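You operate a simulated robot arm through the tools that you are given. There is no shell and no other tool. Be economical: measure what you need, move in short steps, check, and stop when the job is done.

Carry out the task below with a simulated robot arm. There is one attempt and no reset: what you move stays moved.

## Task
Stop the truer and empty its dust pan into the waste tub.
Fine: switch off before the dust drawer is drawn; spill nothing; pan back in, drawer shut.

Only the result counts: the job must be done as asked and must still hold three seconds after the hand-in. Knocking over, shifting, dropping, spilling or breaking anything else fails it.

## Robot
A 7-joint arm with a two-finger parallel gripper, fixed in place. Base frame: the origin is at the foot of the arm, x ahead of it, y to its left, z up. Lengths are in cm, angles in rad, forces in N, time in s.
With the tool pointing down near the work surface it reaches from about 30 to 70 cm from the base axis. Its first joint turns from -1.152 to 1.152 rad. Payload 1.57 kg.
The tool frame sits at the grasp point between the pads (the TCP): z along the fingers, y along the line on which they close. The tips reach 3 cm beyond it. The gripper opens to 11 cm. The fingers are 2.4 cm wide and 1.2 cm thick; the gripper's body (4.8 by 11.2 cm) begins 7.8 cm behind the TCP.
Orientation is that of the tool frame in the base frame, as a unit quaternion [w, x, y, z]. With the fingers straight down and closing along the base's y, the tool's x points along the base's -x, its y along +y and its z along -z.

## Interface
- The arm moves only by the tool jog_arm. Its argument "steps" is a list of rows, each a list of 7 numbers: the shift along the tool's x, y, z in units of 20 mm (1.0 is 20 mm), then the turn, a rotation vector about the tool's x, y, z in units of 8 degrees (1.0 is 8 degrees), then the finger opening in cm, from 0 to 11. In form: [[dx, dy, dz, wx, wy, wz, fingers], ...]. A call has 1 to 12 rows; each row shifts and turns the commanded pose from where the row before left it, along the tool's axes as they then stand. A call with a number of a shift or a turn outside -1 to 1 is refused whole. Each row takes 0.2 s and may step no farther than 5 cm and 0.15 rad from the row before; otherwise, or with a gripper value out of range, the whole call is refused. Where a pose cannot be reached the arm comes as near as it can. A force on the tool above 90 N (or 10 N above the force at the start of the call, whichever is more), or a blocked arm, ends the call early, and 0.2 s more pass. Each finger travels about 10.8 cm/s and halts on what it meets, pressing with about 23 N; the grip force reading is that of the motor and also rises with nothing between the fingers. The clock runs only during rows and for 0.2 s after the last one: add rows that do not move to give the fingers time. The reply holds the time, the measured pose of the TCP, the force on the tool along the base axes, the opening and the grip force, in the units named above and with some noise, with the torque about the TCP (base axes, N m) and any sound that the robot's microphone picked up, and new pictures: "views" is both (left out), scene, wrist or none.
- Cameras (640 x 400 px; columns grow to the right, rows downward): "scene" is fixed at [17.02, -39.63, 140.34]; the picture's right is [0.72, -0.69, 0.00], its down [-0.40, -0.42, -0.82] and it looks along [0.56, 0.59, -0.58] (base axes); focal length 337 px, centre (320, 200). "wrist" rides on the gripper at [7, 1.6, -14.1] in the tool frame; the picture's right is [-0.23, 0.97, 0.00], its down [-0.86, -0.20, -0.48] and it looks along [-0.47, -0.11, 0.88] (tool axes); focal length 222 px, centre (320, 200). There is no depth. A picture from a camera that has moved, and an enlarged one, comes with that camera's place and axes in the base frame and with its lens.
- zoom(camera, box): a new picture of the part [left, top, right, bottom] of that camera's present view, enlarged. The clock stands still meanwhile.
- finish_job(): hands the job in; it is judged then, once.

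Work in short steps. Places have to be worked out from the pictures, the camera data and where the tool is seen: move nearer, look again, correct. Check each grasp and each placing, and mend what went wrong. You have 120 turns and 200 pictures in all, those below and enlarged ones among them. Open the gripper and draw the arm clear of the work before you hand the job in, unless the task says otherwise; then end with one line.

The tools are called after "Call:" as a command line: name --pt "numbers of a row" for each row, then --argument value for the rest, lists and objects as JSON in quotes. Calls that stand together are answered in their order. jog_arm: Moves the arm, as the interface text tells. Its arguments: {"type":"object","properties":{"steps":{"type":"array","items":{"type":"array","items":{"type":"number"}}},"views":{"type":"string","enum":["both","scene","wrist","none"]}},"required":["steps"]} The other tools are called the same way: zoom (camera, box) takes an enlarged picture of a part of a camera's view; finish_job () hands the job in.

At the start:

```text
t: 0.0
eef_pos: [42.7, -7.45, 120.57]
tool_rot: [-0.001, 0.0, 1.0, -0.001]
force: [0.6, 0.7, 0.1]
torque: [-0.01, -0.02, 0.0]
opening: 11.02
gripper_force: 0.0
```

scene: 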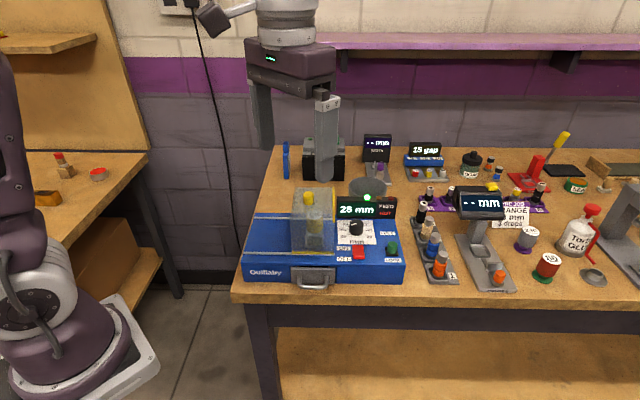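
wrist: 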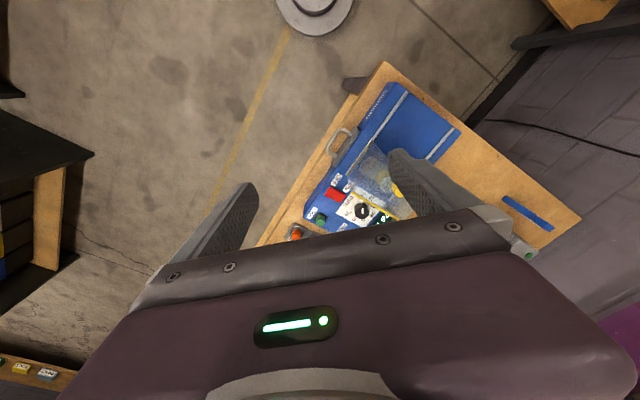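

The blue machine with the dust drawer (handle at front) seems to be the truer. I zoom in to read the labels and find the waste tub.

Call:
zoom --camera "scene" --box '[230, 170, 420, 300]'

Call:
zoom --camera "scene" --box '[400, 120, 640, 300]'

Call:
zoom --camera "wrist" --box '[240, 60, 580, 270]'

```text
3.08 times, centred on (325, 235) of scene
camera zoom: at [17.02, -39.63, 140.34], right [0.72, -0.69, 0.0], down [-0.4, -0.42, -0.82], along [0.56, 0.59, -0.58], focal length 1038 px, centre (305, 92)
```

zoom: 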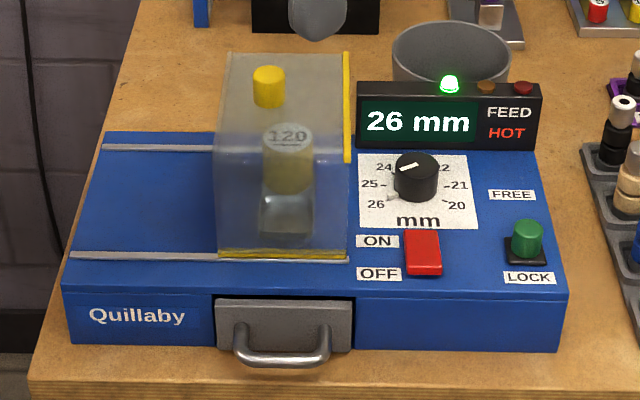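

```text
2.22 times, centred on (520, 210) of scene
camera zoom: at [17.02, -39.63, 140.34], right [0.72, -0.69, 0.0], down [-0.4, -0.42, -0.82], along [0.56, 0.59, -0.58], focal length 750 px, centre (-124, 178)
```

zoom: 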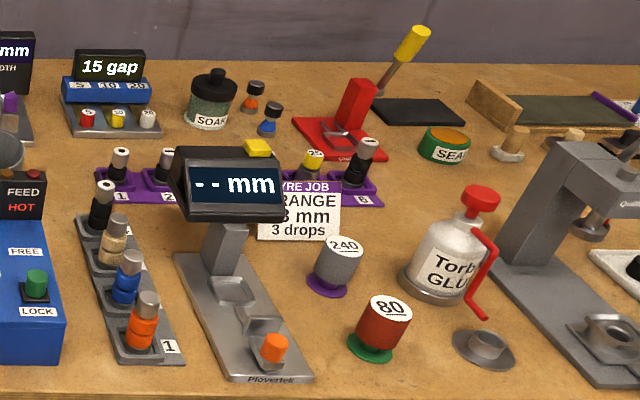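

```text
1.88 times, centred on (410, 165) of wrist
camera zoom: at [35.67, -5.86, 134.73], right [0.23, 0.97, 0.0], down [0.86, -0.2, 0.48], along [0.47, -0.11, -0.88], focal length 418 px, centre (151, 266)
```

zoom: 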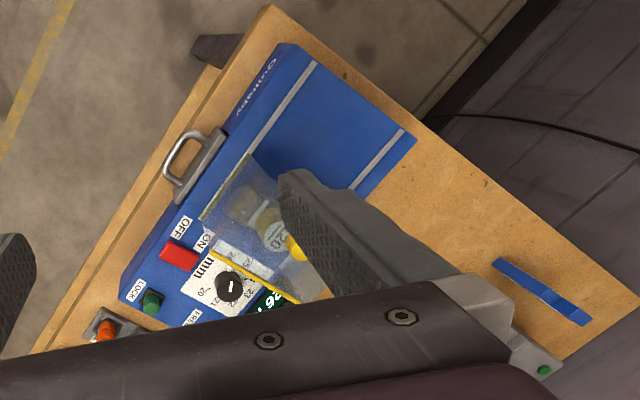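

The truer's switch looks to be near (59.5,-7.5,88), the drawer handle near (48,-5,85), and the machine is turned about 45°. I turn the tool by 45° to line up with it and look again, staying high.

Call:
jog_arm --pt "0 0 0 0 0 1 6" --pt "0 0 0 0 0 1 0" --pt "0 0 0 0 0 1 0" --pt "0 0 0 0 0 1 0" --pt "0 0 0 0 0 1 0" --pt "0 0 0 0 0 0.625 0" --pt "0 0 0 0 0 0 0"

```text
t: 1.6
eef_pos: [42.66, -7.5, 120.56]
tool_rot: [0.001, 0.383, 0.924, 0.0]
force: [-0.8, -0.6, -0.3]
torque: [-0.03, 0.02, 0.01]
opening: 0.0
gripper_force: 21.1
camera wrist: at [38.88, -1.45, 134.7], right [0.85, 0.53, 0.0], down [0.46, -0.75, 0.48], along [0.25, -0.41, -0.88], focal length 222 px, centre (320, 200)
```

scene: 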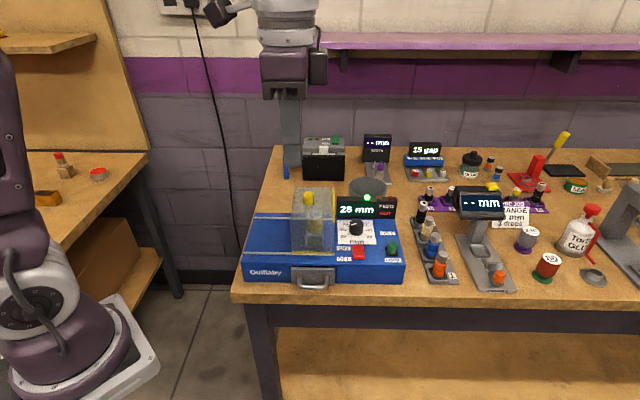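
wrist: 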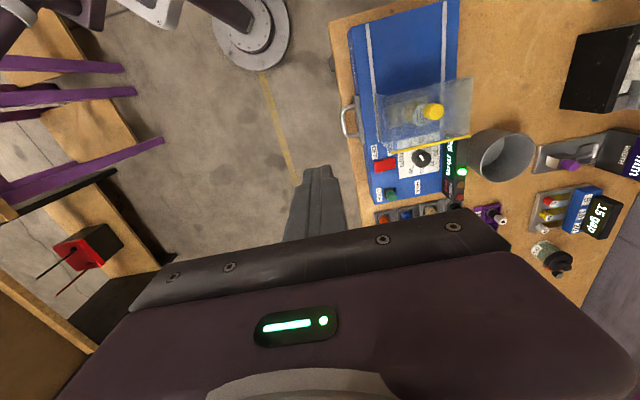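

The turn worked, and a grey round tub stands behind the truer. I move to above the switch for a closer look.

Call:
jog_arm --pt "-0.8 0.65 0.8 0 0 0 0" --pt "-0.8 0.65 0.8 0 0 0 0" --pt "-0.8 0.65 0.8 0 0 0 0" --pt "-0.8 0.65 0.8 0 0 0 0" --pt "-0.8 0.65 0.8 0 0 0 0" --pt "-0.8 0.65 0.8 0 0 0 0" --pt "-0.8 0.65 0.8 0 0 0 0" --pt "0 0 0 0 0 0 0"

```text
t: 3.4
eef_pos: [56.98, -8.87, 109.33]
tool_rot: [0.001, 0.383, 0.924, 0.0]
force: [0.7, 0.2, 1.2]
torque: [-0.01, 0.04, 0.01]
opening: 0.0
gripper_force: 21.7
camera wrist: at [53.23, -2.9, 123.52], right [0.85, 0.53, 0.0], down [0.46, -0.75, 0.48], along [0.25, -0.41, -0.88], focal length 222 px, centre (320, 200)
```

scene: 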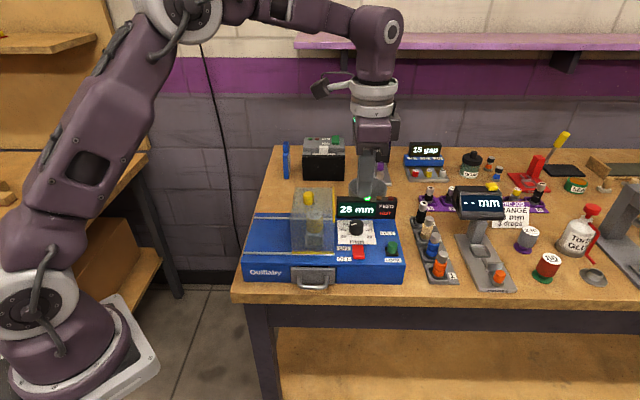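
wrist: 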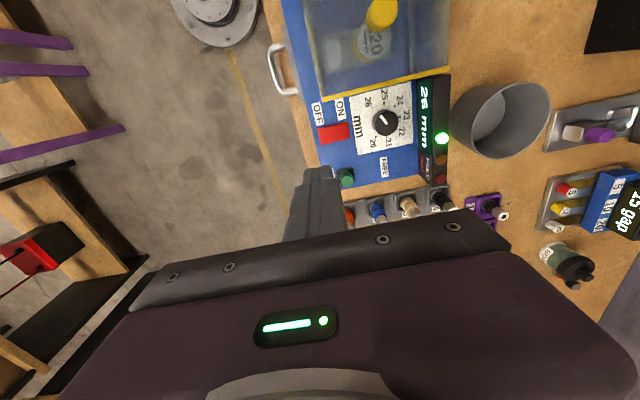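

I zoom to see the switch, tub and guard in detail.

Call:
zoom --camera "wrist" --box '[260, 0, 580, 200]'

Call:
zoom --camera "scene" --box '[320, 160, 420, 280]'

```text
2.00 times, centred on (420, 100) of wrist
camera zoom: at [53.23, -2.9, 123.52], right [0.85, 0.53, 0.0], down [0.46, -0.75, 0.48], along [0.25, -0.41, -0.88], focal length 444 px, centre (120, 400)
```

zoom: 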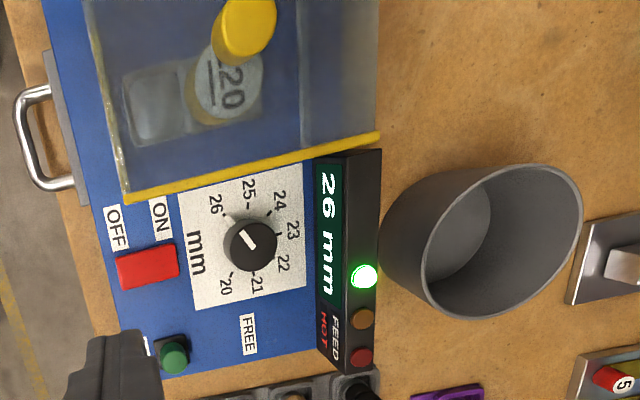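

```text
3.33 times, centred on (370, 220) of scene
camera zoom: at [17.02, -39.63, 140.34], right [0.72, -0.69, 0.0], down [-0.4, -0.42, -0.82], along [0.56, 0.59, -0.58], focal length 1125 px, centre (153, 133)
```

zoom: 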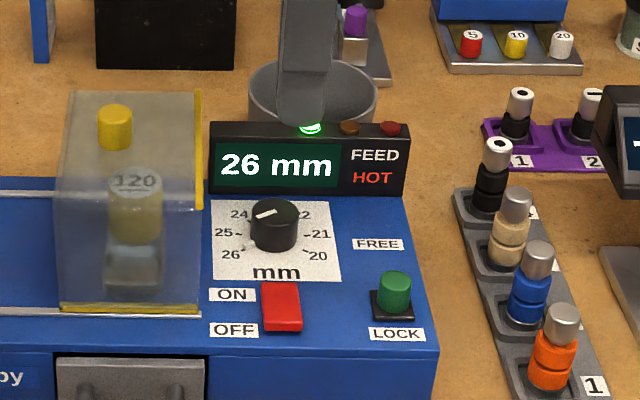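

The switch centre works out at about (58.4,-7.8,90), with its OFF end toward the front, almost straight under the tool. I go down to just above it.

Call:
jog_arm --pt "-0.1 0.1 1 0 0 0 0" --pt "0 0 1 0 0 0 0" --pt "0 0 1 0 0 0 0" --pt "0 0 1 0 0 0 0" --pt "0 0 1 0 0 0 0" --pt "0 0 1 0 0 0 0" --pt "0 0 0.9 0 0 0 0" --pt "0 0 0 0 0 0 0"

Call:
zoom --camera "scene" --box '[300, 170, 420, 290]'

```text
t: 5.2
eef_pos: [57.55, -8.91, 95.57]
tool_rot: [0.001, 0.382, 0.924, 0.0]
force: [0.0, 0.5, 0.1]
torque: [-0.03, -0.02, 0.0]
opening: 0.0
gripper_force: 21.4
camera wrist: at [53.53, -2.9, 109.79], right [0.85, 0.53, 0.0], down [0.46, -0.75, 0.48], along [0.25, -0.41, -0.88], focal length 222 px, centre (320, 200)
```

scene: 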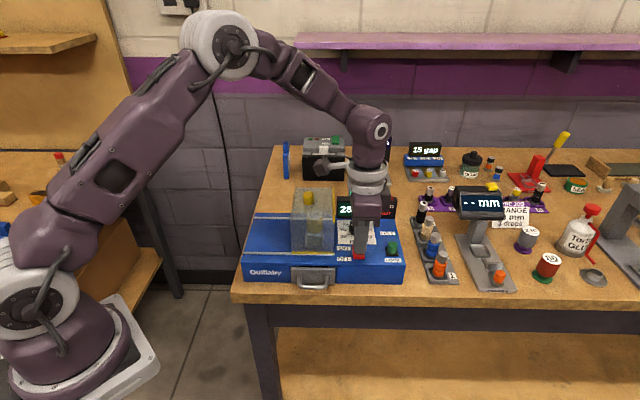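
wrist: 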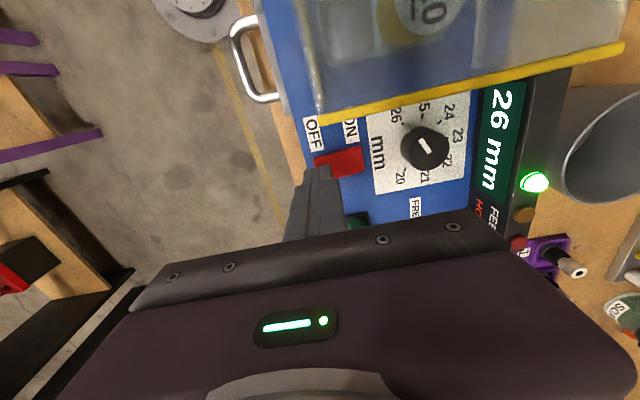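

```text
3.33 times, centred on (360, 230) of scene
camera zoom: at [17.02, -39.63, 140.34], right [0.72, -0.69, 0.0], down [-0.4, -0.42, -0.82], along [0.56, 0.59, -0.58], focal length 1125 px, centre (187, 100)
```

zoom: 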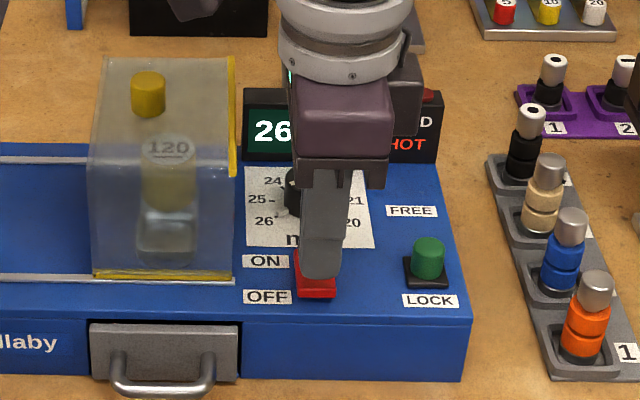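

The tip is slightly too far forward. I shift 0.8 cm back and press down in small steps.

Call:
jog_arm --pt "0 0.4 0 0 0 0 0" --pt "0 0 0.4 0 0 0 0" --pt "0 0 0.4 0 0 0 0" --pt "0 0 0.3 0 0 0 0" --pt "0 0 0.2 0 0 0 0" --pt "0 0 0 0 0 0 0"

Call:
zoom --camera "scene" --box '[300, 170, 420, 290]'

```text
t: 6.3
eef_pos: [57.8, -8.34, 94.05]
tool_rot: [0.002, 0.383, 0.924, 0.0]
force: [-15.9, 4.6, 29.4]
torque: [0.39, 0.38, 0.15]
opening: 0.02
gripper_force: 21.5
stopped in row 5: the force on the tool passed its limit at 104 N (the readings are from after the stop); the commanded pose is now the measured one
camera wrist: at [53.98, -2.36, 108.12], right [0.85, 0.53, 0.0], down [0.46, -0.74, 0.48], along [0.26, -0.41, -0.88], focal length 222 px, centre (320, 200)
```

scene: 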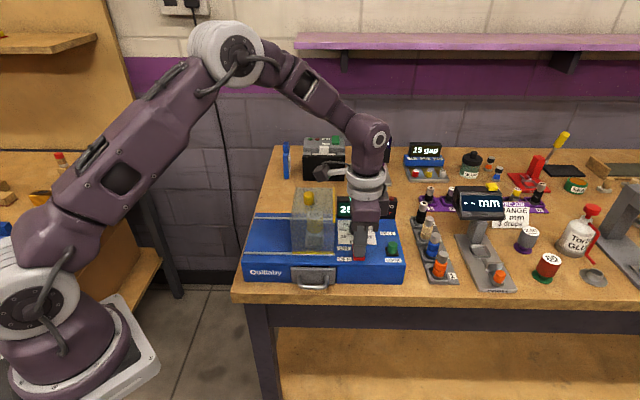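
wrist: 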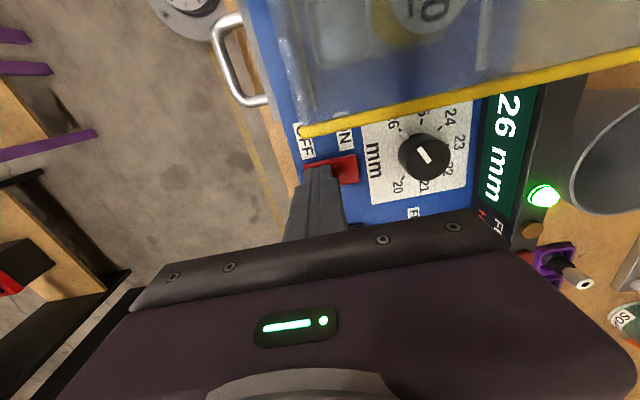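

```text
3.33 times, centred on (360, 230) of scene
camera zoom: at [16.93, -39.61, 140.36], right [0.72, -0.69, 0.0], down [-0.4, -0.42, -0.82], along [0.56, 0.59, -0.57], focal length 1125 px, centre (187, 100)
```

zoom: 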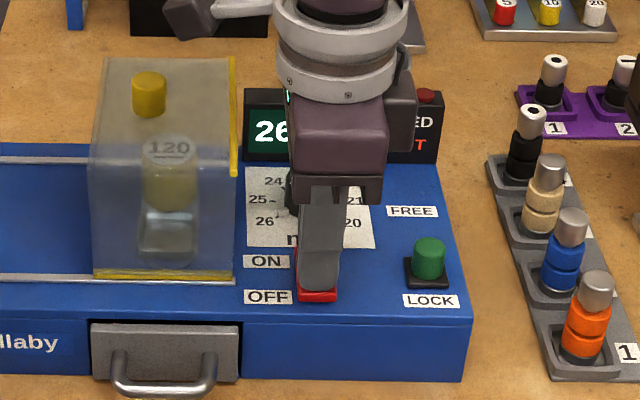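

The push met a hard stop; the light still looks green. I lift and check the rocker.

Call:
jog_arm --pt "0 0 -1 0 0 0 0" --pt "0 0 -1 0 0 0 0" --pt "0 0 -1 0 0 0 0" --pt "0 0 0 0 0 0 0" --views "wrist"

Call:
zoom --camera "scene" --box '[300, 170, 420, 290]'

Call:
zoom --camera "wrist" --box '[260, 60, 580, 260]'

```text
t: 7.3
eef_pos: [57.98, -8.41, 99.78]
tool_rot: [0.002, 0.383, 0.924, -0.001]
force: [-0.4, -0.1, 0.4]
torque: [-0.02, 0.05, 0.02]
opening: 0.0
gripper_force: 21.4
camera wrist: at [54.08, -2.43, 113.94], right [0.85, 0.53, 0.0], down [0.46, -0.74, 0.48], along [0.26, -0.41, -0.88], focal length 222 px, centre (320, 200)
```

wrist: 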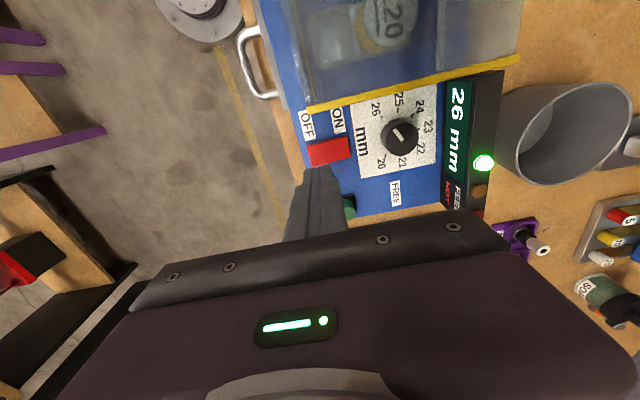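

```text
3.33 times, centred on (360, 230) of scene
camera zoom: at [17.02, -39.63, 140.34], right [0.72, -0.69, 0.0], down [-0.4, -0.42, -0.82], along [0.56, 0.59, -0.58], focal length 1125 px, centre (187, 100)
```

zoom: 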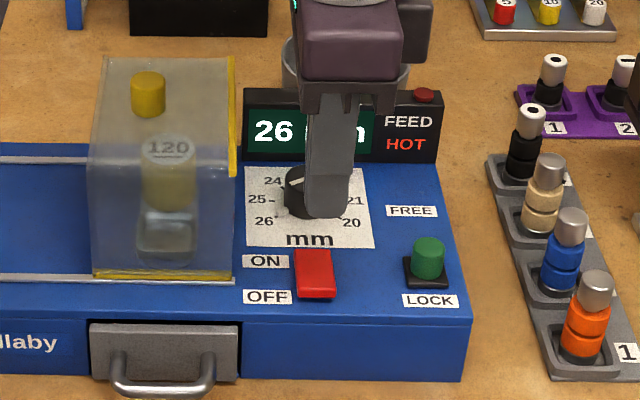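

```text
2.00 times, centred on (420, 160) of wrist
camera zoom: at [54.08, -2.43, 113.94], right [0.85, 0.53, 0.0], down [0.46, -0.74, 0.48], along [0.26, -0.41, -0.88], focal length 444 px, centre (120, 280)
```

zoom: 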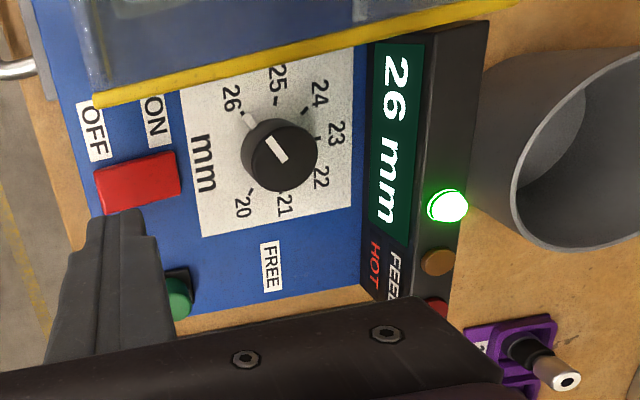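

The front end is still up, so it is ON: the push landed too near the pivot. I press again about 1 cm nearer the front.

Call:
jog_arm --pt "0.08 -0.5 1 0 0 0 0" --pt "0 0 1 0 0 0 0" --pt "0 0 0.6 0 0 0 0" --pt "0 0 0.25 0 0 0 0" --pt "0 0 0.2 0 0 0 0" --pt "0 0 0.15 0 0 0 0" --pt "0 0 0.15 0 0 0 0" --pt "0 0 0 0 0 0 0" --views "wrist"

Call:
zoom --camera "scene" --box '[300, 170, 420, 290]'

```text
t: 8.9
eef_pos: [57.1, -9.11, 93.77]
tool_rot: [0.004, 0.382, 0.924, 0.0]
force: [-16.6, 2.8, 27.7]
torque: [0.36, 0.41, 0.18]
opening: 0.0
gripper_force: 21.5
stopped in row 7: the force on the tool passed its limit at 100 N (the readings are from after the stop); the commanded pose is now the measured one
camera wrist: at [53.17, -3.03, 107.95], right [0.85, 0.53, 0.01], down [0.46, -0.74, 0.48], along [0.26, -0.41, -0.87], focal length 222 px, centre (320, 200)
```

wrist: 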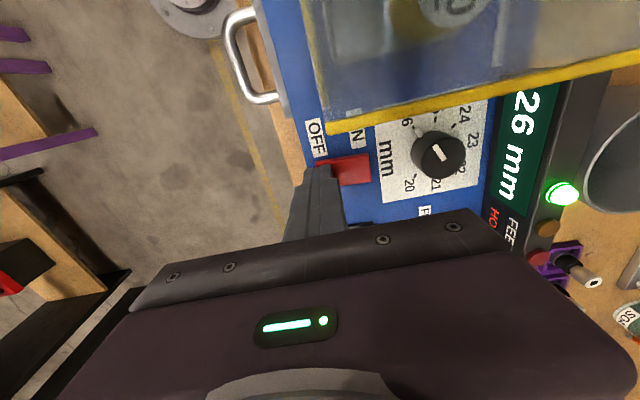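

```text
3.33 times, centred on (360, 230) of scene
camera zoom: at [16.93, -39.61, 140.35], right [0.72, -0.69, 0.0], down [-0.4, -0.42, -0.82], along [0.56, 0.59, -0.57], focal length 1125 px, centre (187, 100)
```

zoom: 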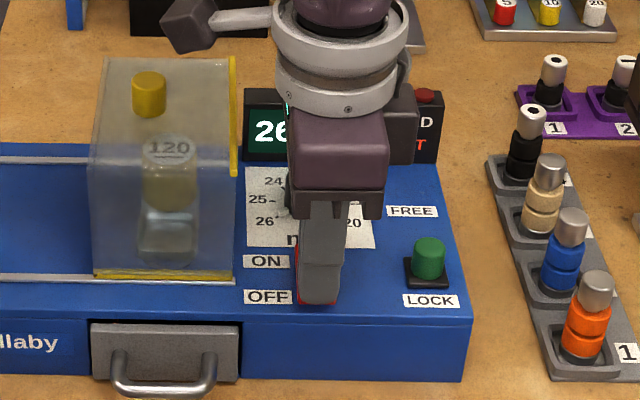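

I lift and check.

Call:
jog_arm --pt "0 0 -1 0 0 0 0" --pt "0 0 -1 0 0 0 0" --pt "0 0.8 -1 0 0 0 0" --pt "0 0 0 0 0 0 0" --views "none"

Call:
zoom --camera "scene" --box '[300, 170, 420, 290]'

Call:
zoom --camera "wrist" --box '[260, 60, 580, 260]'

```text
t: 9.9
eef_pos: [58.28, -8.0, 99.75]
tool_rot: [0.005, 0.382, 0.924, 0.001]
force: [1.3, -0.6, 0.0]
torque: [-0.02, 0.02, -0.02]
opening: 0.01
gripper_force: 21.5
```

```text
3.33 times, centred on (360, 230) of scene
camera zoom: at [17.02, -39.63, 140.34], right [0.72, -0.69, 0.0], down [-0.4, -0.42, -0.82], along [0.56, 0.59, -0.58], focal length 1125 px, centre (187, 100)
```

zoom: 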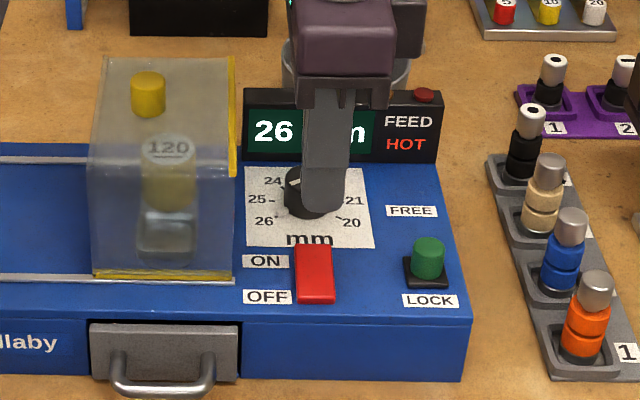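

```text
2.00 times, centred on (420, 160) of wrist
camera zoom: at [54.33, -1.86, 113.81], right [0.85, 0.53, 0.01], down [0.46, -0.74, 0.49], along [0.26, -0.41, -0.87], focal length 444 px, centre (120, 280)
```

zoom: 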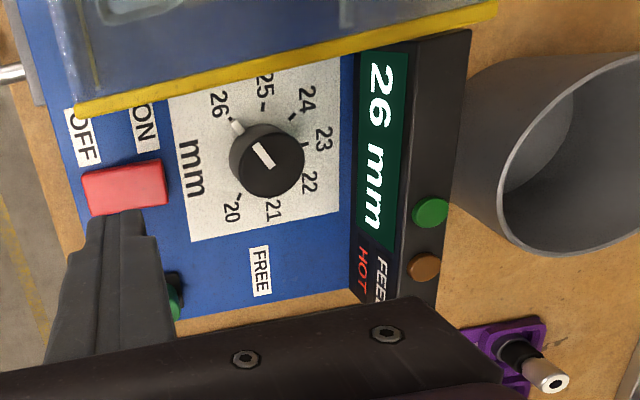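

The rocker has flipped and the green lamp is out, so the truer is stopped. I move in front of the drawer handle for a close look.

Call:
jog_arm --pt "0 -1 0 0 0 0 0" --pt "0 -1 0 0 0 0 0" --pt "0 -1 0 0 0 0 0" --pt "0 -1 0 0 0 0 0" --pt "0 -1 0 0 0 0 0" --pt "0 -1 0 0 0 0 0" --pt "1 0 0 0 0 0 4" --pt "1 0 0 0 0 0 4" --pt "1 0 0 0 0 0 4" --pt "1 0 0 0 0 0 4" --pt "1 0 0 0 0 0 4" --pt "0 0 0 0 0 0 4"

Call:
zoom --camera "scene" --box '[230, 170, 420, 300]'

```text
t: 12.6
eef_pos: [42.8, -9.48, 99.5]
tool_rot: [0.005, 0.382, 0.924, 0.001]
force: [-0.1, 0.3, -1.1]
torque: [0.02, 0.02, 0.0]
opening: 3.99
gripper_force: 0.1
camera wrist: at [38.8, -3.37, 113.6], right [0.85, 0.53, 0.01], down [0.46, -0.74, 0.49], along [0.26, -0.41, -0.87], focal length 222 px, centre (320, 200)
```

scene: 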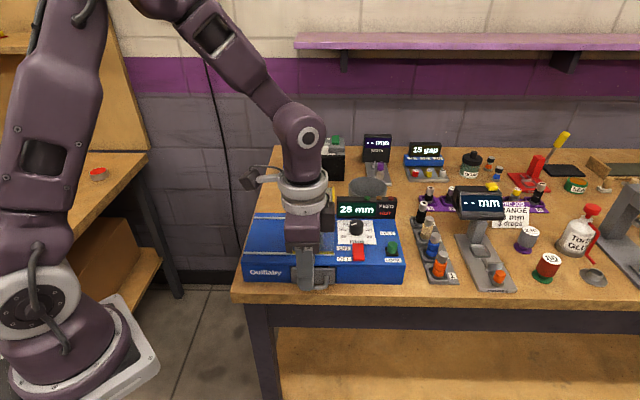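
wrist: 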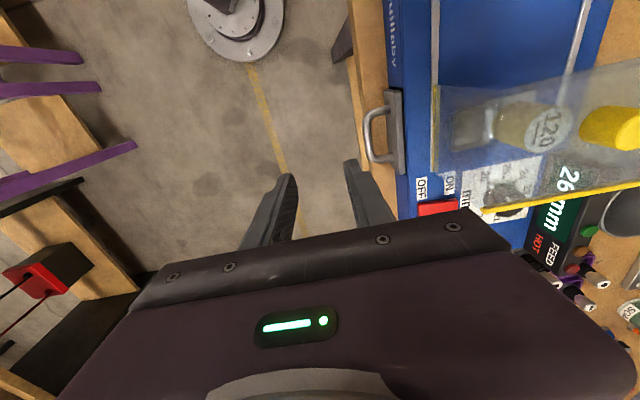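

```text
3.08 times, centred on (325, 235) of scene
camera zoom: at [17.02, -39.63, 140.34], right [0.72, -0.69, 0.0], down [-0.4, -0.42, -0.82], along [0.56, 0.59, -0.58], focal length 1038 px, centre (305, 92)
```

zoom: 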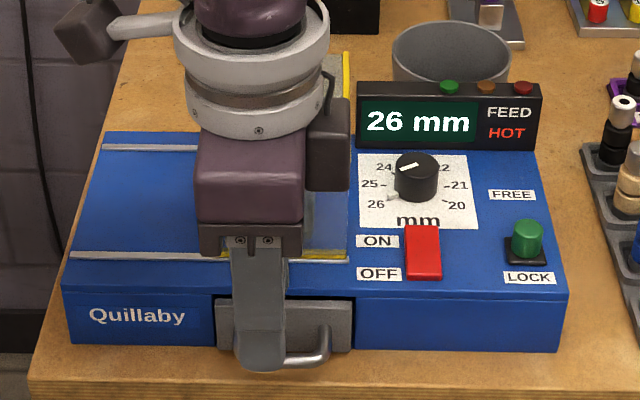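

The handle bar works out at about (47.1,-5.7,86.8), running along the machine front. I tilt the tool 30° (away from the guard) and come near the bar.

Call:
jog_arm --pt "-0.17 0.4 0.7 0 0 0 2.4" --pt "0 0.38 0.7 0 0 0 2.4" --pt "0 0 0.7 0 0 0 2.4" --pt "0 0 0.65 0 0 0 2.4" --pt "0 0 0 -1 0 0 2.4" --pt "0 0 0 -1 0 0 2.4" --pt "0 0 0 -1 0 0 2.4" --pt "0 0 0 -0.75 0 0 2.4" --pt "0 0 0 0 0 0 2.4"

Call:
zoom --camera "scene" --box '[260, 220, 380, 300]'

Call:
zoom --camera "wrist" --box '[220, 80, 480, 240]'

```text
t: 14.6
eef_pos: [44.17, -8.56, 94.01]
tool_rot: [0.103, 0.367, 0.893, 0.24]
force: [0.7, 0.0, 0.0]
torque: [-0.02, 0.0, -0.01]
opening: 2.37
gripper_force: 0.0
camera wrist: at [35.04, -7.63, 107.03], right [0.75, 0.44, 0.49], down [0.31, -0.89, 0.32], along [0.58, -0.09, -0.81], focal length 222 px, centre (320, 200)
```

scene: 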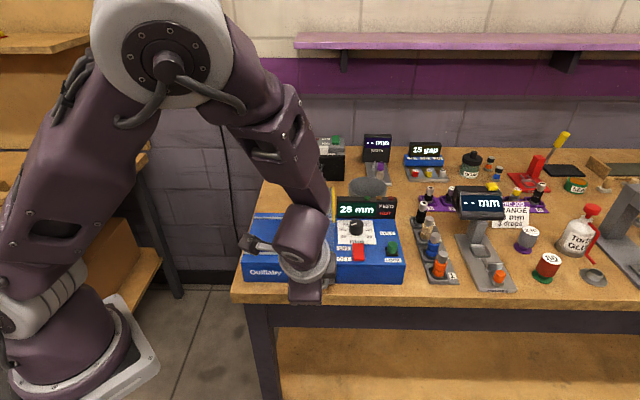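
wrist: 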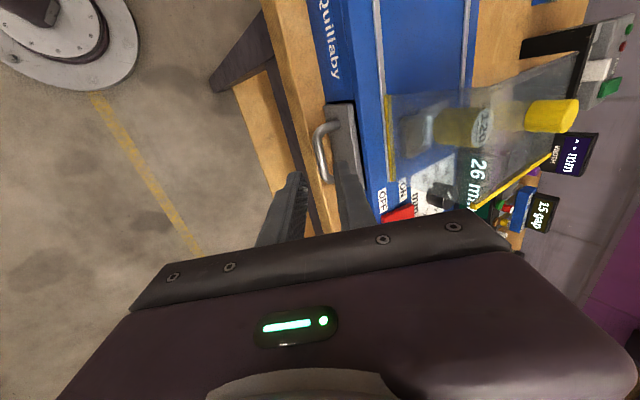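

```text
5.00 times, centred on (320, 260) of scene
camera zoom: at [17.02, -39.63, 140.34], right [0.72, -0.69, 0.0], down [-0.4, -0.42, -0.82], along [0.56, 0.59, -0.58], focal length 1687 px, centre (320, -100)
```

zoom: 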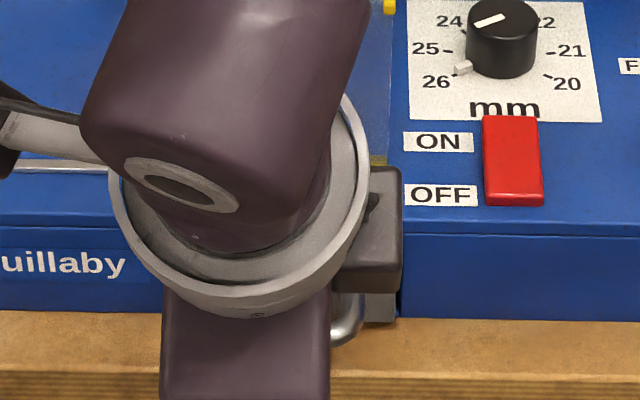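

```text
2.46 times, centred on (350, 160) of wrist
camera zoom: at [35.04, -7.63, 107.03], right [0.75, 0.44, 0.49], down [0.31, -0.89, 0.32], along [0.58, -0.09, -0.81], focal length 547 px, centre (246, 298)
```

zoom: 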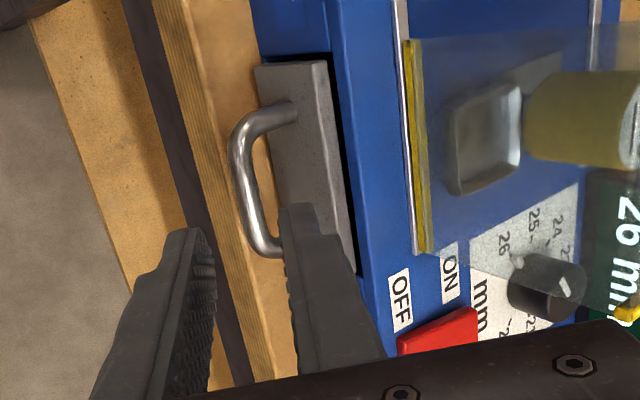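

The bar estimate is consistent, about (47.0,-5.5,86.5). I advance along the tool axis so the bar comes between the fingertips, then close.

Call:
jog_arm --pt "0.1 -0.08 0.8 0 0 0 2.4" --pt "0 0 0.8 0 0 0 2.4" --pt "0 0 0.7 0 0 0 2.4" --pt "0 0 0.5 0 0 0 2.4" --pt "0 0 0.3 0 0 0 2.4" --pt "0 0 0 0 0 0 2.4" --views "wrist"

Call:
zoom --camera "wrist" --box '[220, 80, 480, 240]'

```text
t: 15.9
eef_pos: [46.22, -6.34, 88.55]
tool_rot: [0.104, 0.368, 0.892, 0.24]
force: [-0.4, 0.0, -0.3]
torque: [0.04, 0.0, -0.03]
opening: 2.4
gripper_force: 0.0
camera wrist: at [37.12, -5.47, 101.57], right [0.75, 0.44, 0.49], down [0.31, -0.89, 0.32], along [0.58, -0.09, -0.81], focal length 222 px, centre (320, 200)
```

wrist: 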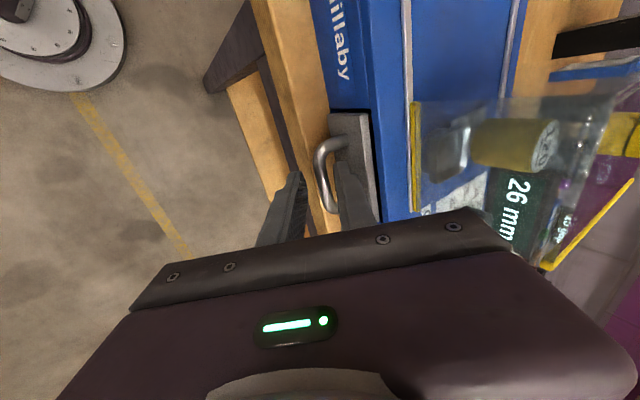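

```text
2.46 times, centred on (350, 160) of wrist
camera zoom: at [37.12, -5.47, 101.57], right [0.75, 0.44, 0.49], down [0.31, -0.89, 0.32], along [0.58, -0.09, -0.81], focal length 547 px, centre (246, 298)
```

zoom: 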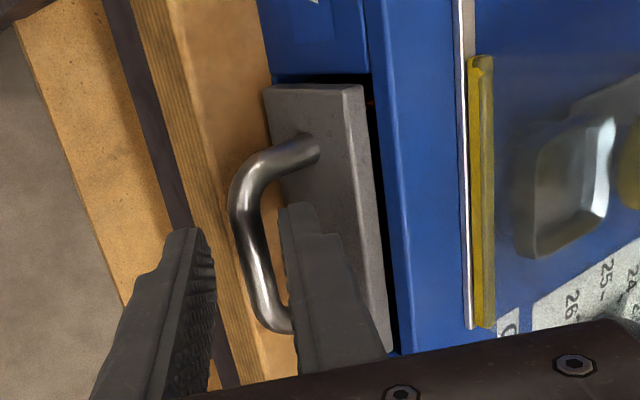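

The bar sits between the fingers with one finger behind it. I close.

Call:
jog_arm --pt "0 0 0 0 0 0 0.5" --pt "0 0 0 0 0 0 0" --pt "0 0 0 0 0 0 0" --views "none"

Call:
zoom --camera "wrist" --box '[220, 80, 480, 240]'

```text
t: 16.8
eef_pos: [46.19, -6.38, 88.6]
tool_rot: [0.103, 0.369, 0.892, 0.239]
force: [1.1, 0.6, 1.4]
torque: [-0.2, -0.25, 0.61]
opening: 0.98
gripper_force: 28.1
```

```text
2.46 times, centred on (350, 160) of wrist
camera zoom: at [37.11, -5.47, 101.59], right [0.75, 0.44, 0.49], down [0.31, -0.89, 0.32], along [0.58, -0.09, -0.81], focal length 547 px, centre (246, 298)
```

zoom: 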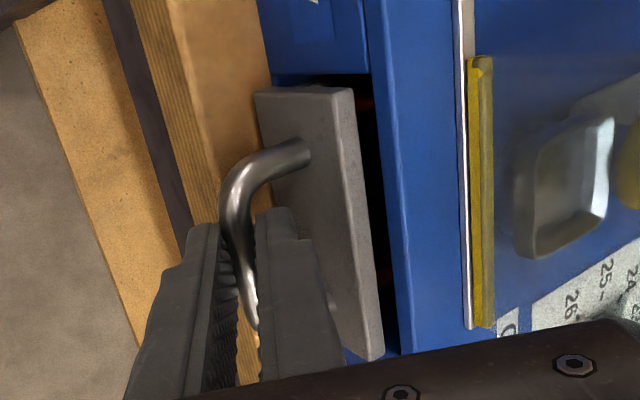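

The bar is gripped (0.98 cm). I pull straight out horizontally along the machine's depth axis, a few centimetres first.

Call:
jog_arm --pt "0 -0.433 -0.25 0 0 0 0" --pt "0 -0.433 -0.25 0 0 0 0" --pt "0 -0.433 -0.25 0 0 0 0" --pt "0 -0.433 -0.25 0 0 0 0" --pt "0 -0.433 -0.25 0 0 0 0" --pt "0 -0.433 -0.25 0 0 0 0" --pt "0 0 0 0 0 0 0"

```text
t: 18.4
eef_pos: [41.96, -10.69, 88.72]
tool_rot: [0.104, 0.367, 0.892, 0.241]
force: [2.0, -1.8, -4.2]
torque: [-0.05, -0.01, 0.74]
opening: 0.94
gripper_force: 27.9
camera wrist: at [32.84, -9.72, 101.63], right [0.75, 0.44, 0.49], down [0.31, -0.89, 0.32], along [0.58, -0.09, -0.81], focal length 222 px, centre (320, 200)
```

scene: 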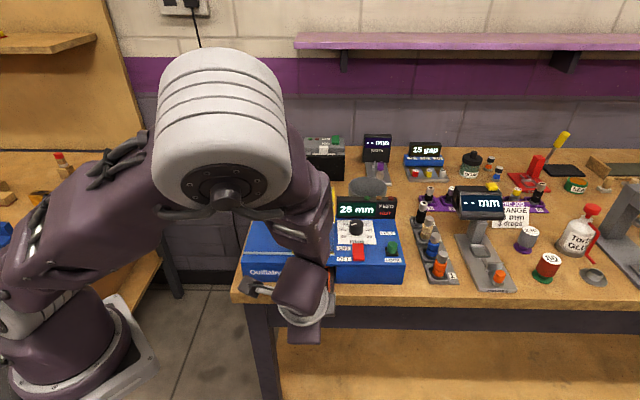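
wrist: 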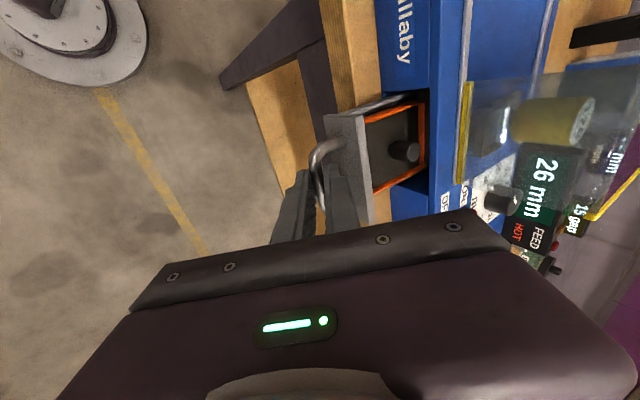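

The drawer comes out and an orange-rimmed pan with a knob sits inside. I zoom in.

Call:
zoom --camera "wrist" --box '[290, 70, 450, 220]'

```text
2.67 times, centred on (370, 145) of wrist
camera zoom: at [32.84, -9.72, 101.63], right [0.75, 0.44, 0.49], down [0.31, -0.89, 0.32], along [0.58, -0.09, -0.81], focal length 592 px, centre (187, 347)
```

zoom: 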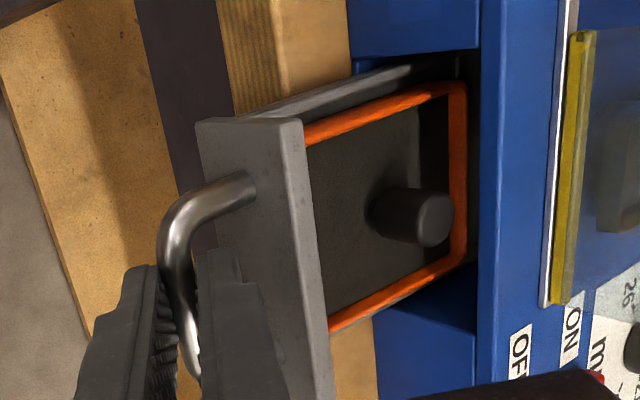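

The pan with its central post is nearly out. I pull another few centimetres, gently, watching for the drawer stop.

Call:
jog_arm --pt "0 -0.433 -0.25 0 0 0 0" --pt "0 -0.433 -0.25 0 0 0 0" --pt "0 -0.2165 -0.125 0 0 0 0" --pt "0 0 0 0 0 0 0" --views "none"

Call:
zoom --camera "wrist" --box '[290, 70, 450, 220]'

```text
t: 19.4
eef_pos: [40.26, -12.21, 88.64]
tool_rot: [0.103, 0.367, 0.893, 0.241]
force: [2.4, -0.9, 22.2]
torque: [-0.1, -0.44, 0.51]
opening: 0.99
gripper_force: 28.1
```

```text
2.67 times, centred on (370, 145) of wrist
camera zoom: at [31.1, -11.44, 101.55], right [0.75, 0.44, 0.49], down [0.31, -0.89, 0.32], along [0.58, -0.09, -0.81], focal length 592 px, centre (187, 347)
```

zoom: 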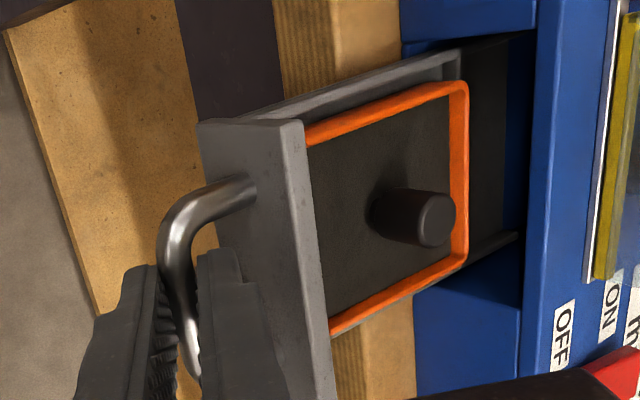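

The pan is wholly out of the machine, and the drawer now rests. I open the gripper and back away along the tool axis, then stand the tool upright.

Call:
jog_arm --pt "0 0 0 0 0 0 1.5" --pt "0 0 0 0 0 0 2.4" --pt "0 0 0 0 0 0 2.4" --pt "0 0 -0.5 0 0 0 2.4" --pt "0 0 -1 0 0 0 2.4" --pt "0 0 -1 0 0 0 2.4" --pt "0 0 -1 0 0 0 2.4" --pt "0 0 -1 0 0 0 2.4" --pt "0 0 0 0 0 0 2.4"

Call:
zoom --camera "wrist" --box '[260, 60, 500, 240]'

```text
t: 21.4
eef_pos: [36.82, -15.49, 96.48]
tool_rot: [0.103, 0.368, 0.892, 0.24]
force: [0.4, 0.0, -0.1]
torque: [0.01, 0.03, 0.01]
opening: 2.38
gripper_force: 0.1
camera wrist: at [27.83, -14.61, 109.43], right [0.75, 0.44, 0.49], down [0.31, -0.89, 0.32], along [0.58, -0.09, -0.81], focal length 222 px, centre (320, 200)
```

scene: 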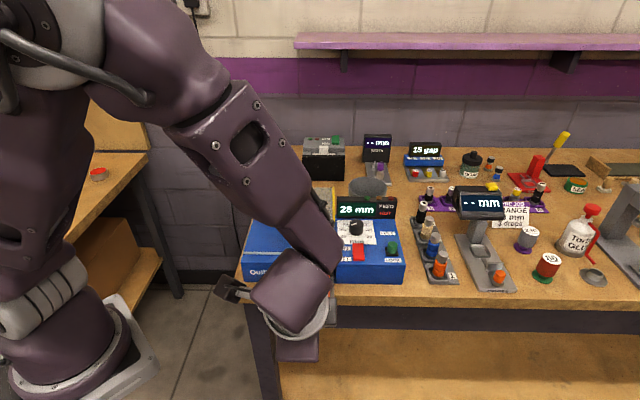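
wrist: 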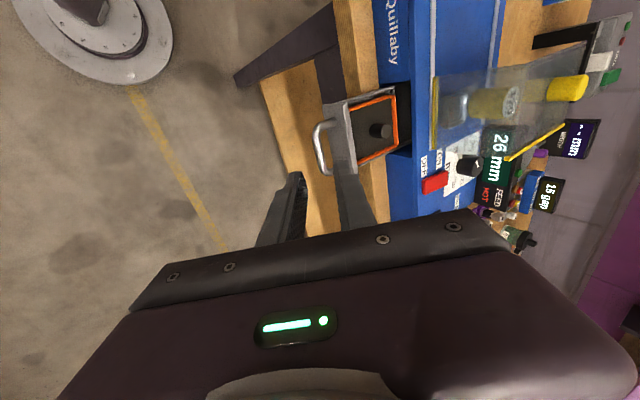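

```text
2.22 times, centred on (380, 150) of wrist
camera zoom: at [27.83, -14.61, 109.43], right [0.75, 0.44, 0.49], down [0.31, -0.89, 0.32], along [0.58, -0.09, -0.81], focal length 494 px, centre (187, 311)
```

zoom: 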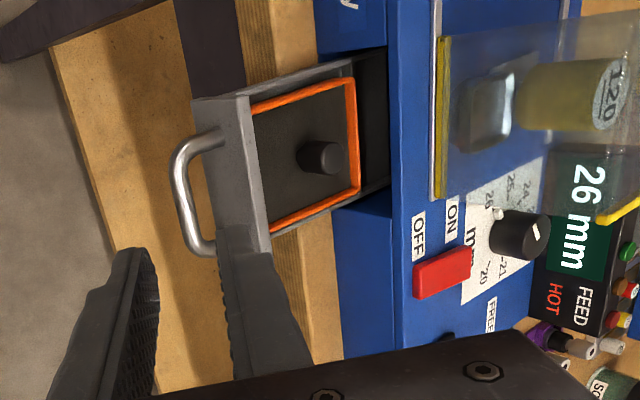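

I stand the tool up and move above the pan's post, high enough to see it.

Call:
jog_arm --pt "0 0 -0.5 1 0 0 5" --pt "0 0 -0.5 1 0 0 5" --pt "0 0 -0.5 1 0 0 5" --pt "0 0 -0.5 0.75 0 0 5" --pt "0 0.85 -0.3 0 0 0 5" --pt "0 0.85 -0.3 0 0 0 5" --pt "0 0.85 -0.3 0 0 0 5" --pt "0 0.85 -0.3 0 0 0 5" --pt "0 0.85 -0.3 0 0 0 5" --pt "0 0.85 -0.3 0 0 0 5" --pt "0 0.85 0 0 0 0 5" --pt "0 0 0 0 0 0 5"

Call:
zoom --camera "scene" --box '[240, 200, 400, 300]'

Call:
zoom --camera "wrist" --box '[240, 60, 480, 220]'

```text
t: 23.9
eef_pos: [44.52, -7.99, 103.62]
tool_rot: [0.004, 0.382, 0.924, 0.0]
force: [-0.1, 0.0, -0.5]
torque: [-0.01, 0.01, 0.01]
opening: 5.01
gripper_force: 0.1
camera wrist: at [40.44, -1.9, 117.78], right [0.85, 0.53, 0.01], down [0.46, -0.74, 0.49], along [0.26, -0.41, -0.87], focal length 222 px, centre (320, 200)
```

scene: 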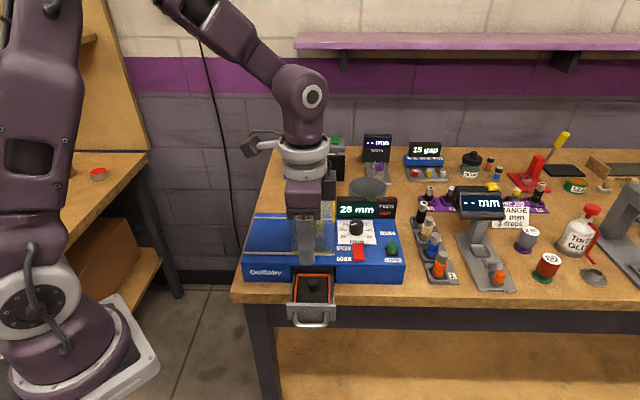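
wrist: 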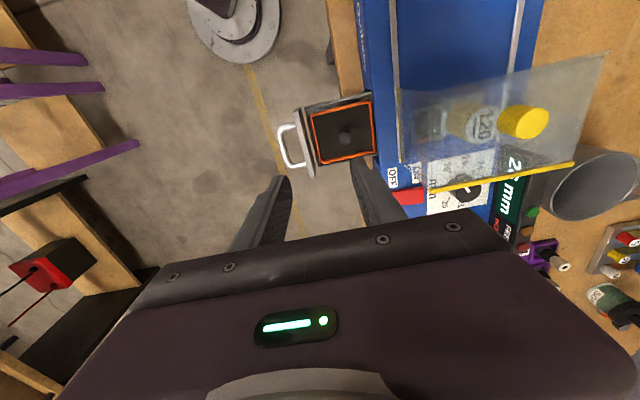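

```text
4.00 times, centred on (320, 250) of scene
camera zoom: at [17.02, -39.63, 140.34], right [0.72, -0.69, 0.0], down [-0.4, -0.42, -0.82], along [0.56, 0.59, -0.58], focal length 1350 px, centre (320, 0)
```

zoom: 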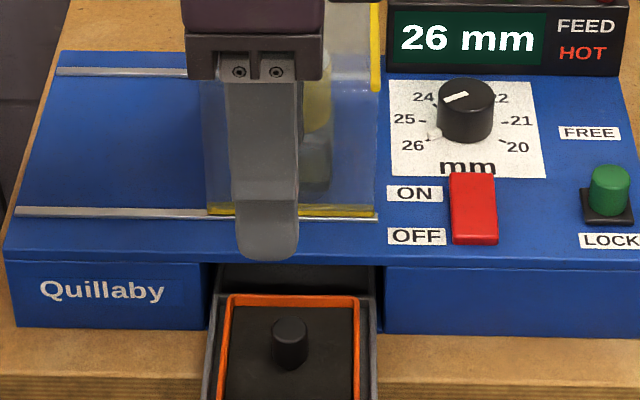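

```text
2.50 times, centred on (360, 140) of wrist
camera zoom: at [40.44, -1.9, 117.78], right [0.85, 0.53, 0.01], down [0.46, -0.74, 0.49], along [0.26, -0.41, -0.87], focal length 555 px, centre (220, 350)
```

zoom: 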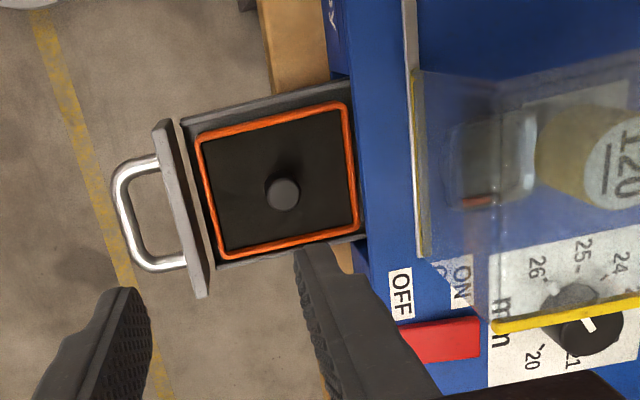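

The post top is at about (46.95,-6.0,88.2), roughly 1.8 cm thick and 2 cm tall. I centre over it and come down part way to check.

Call:
jog_arm --pt "-0.155 0.8 0.5 0 0 0 3.4" --pt "0 0.76 0.8 0 0 0 3.4" --pt "0 0 0.8 0 0 0 3.4" --pt "0 0 0.8 0 0 0 3.4" --pt "0 0 0.8 0 0 0 3.4" --pt "0 0 0.8 0 0 0 3.4" --pt "0 0 0 0 0 0 3.4" --views "none"

Call:
zoom --camera "scene" --box '[240, 200, 400, 300]'

Call:
zoom --camera "wrist" --box '[240, 60, 480, 220]'

```text
t: 25.6
eef_pos: [46.89, -5.95, 94.74]
tool_rot: [0.005, 0.381, 0.924, 0.001]
force: [0.1, -0.5, 0.0]
torque: [-0.02, 0.01, 0.03]
opening: 3.41
gripper_force: 0.1
```

```text
4.00 times, centred on (320, 250) of scene
camera zoom: at [17.02, -39.63, 140.34], right [0.72, -0.69, 0.0], down [-0.4, -0.42, -0.82], along [0.56, 0.59, -0.58], focal length 1350 px, centre (320, 0)
```

zoom: 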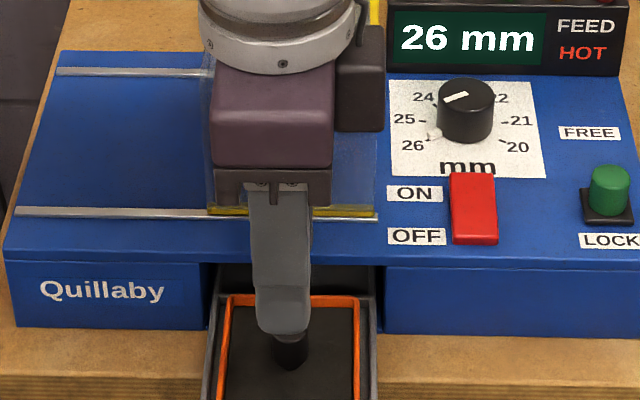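

```text
2.50 times, centred on (360, 140) of wrist
camera zoom: at [42.89, 0.11, 108.86], right [0.85, 0.53, 0.01], down [0.46, -0.74, 0.49], along [0.26, -0.41, -0.87], focal length 555 px, centre (220, 350)
```

zoom: 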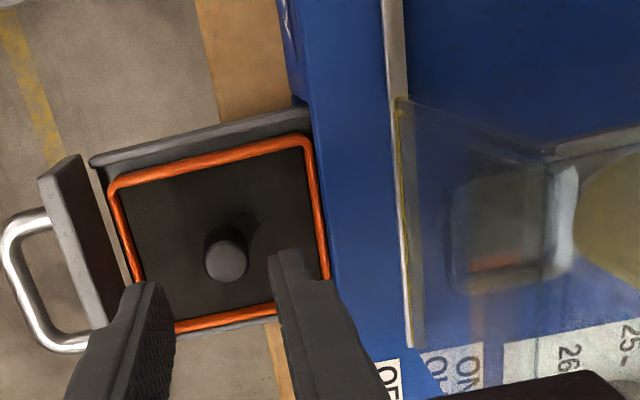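

The post lies between the fingers. I go down to leave the tips just above the dust and close on it.

Call:
jog_arm --pt "-0.1 0 0.8 0 0 0 3.4" --pt "0 0 0.8 0 0 0 3.4" --pt "0 0 0.6 0 0 0 3.4" --pt "0 0 0.35 0 0 0 3.4" --pt "0 0 0 0 0 0 3.4" --pt "0 0 0 0 0 0 1.5" --pt "0 0 0 0 0 0 0.5" --pt "0 0 0 0 0 0 0.5" --views "none"

Call:
zoom --camera "scene" --box '[240, 220, 400, 320]'

Call:
zoom --camera "wrist" --box '[240, 60, 480, 220]'

```text
t: 27.4
eef_pos: [47.01, -6.09, 89.56]
tool_rot: [0.004, 0.382, 0.924, 0.001]
force: [-0.5, 1.1, -0.5]
torque: [-0.03, -0.01, -0.01]
opening: 1.7
gripper_force: 23.0
```

```text
4.00 times, centred on (320, 270) of scene
camera zoom: at [17.02, -39.63, 140.34], right [0.72, -0.69, 0.0], down [-0.4, -0.42, -0.82], along [0.56, 0.59, -0.58], focal length 1350 px, centre (320, -80)
```

zoom: 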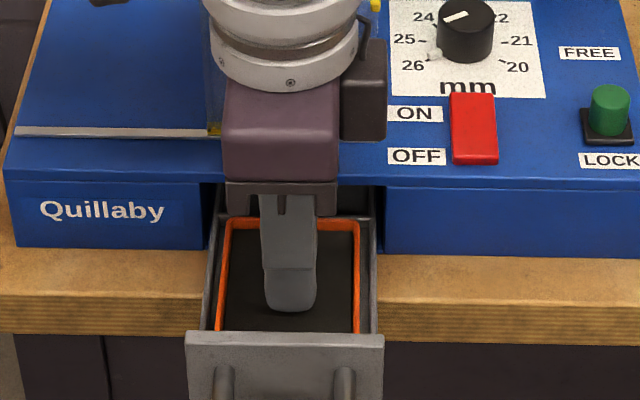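

```text
2.50 times, centred on (360, 140) of wrist
camera zoom: at [43.05, -0.05, 103.69], right [0.85, 0.53, 0.01], down [0.46, -0.74, 0.49], along [0.26, -0.41, -0.87], focal length 555 px, centre (220, 350)
```

zoom: 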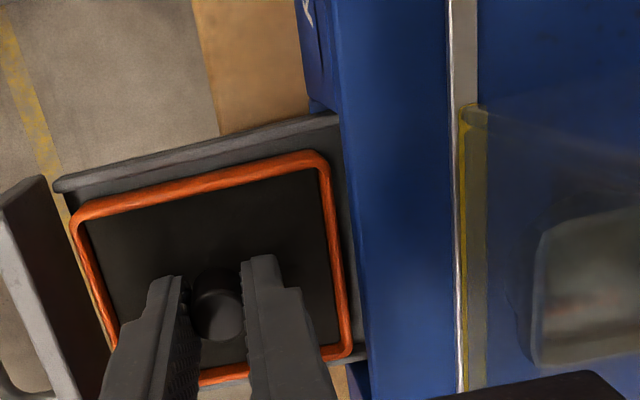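

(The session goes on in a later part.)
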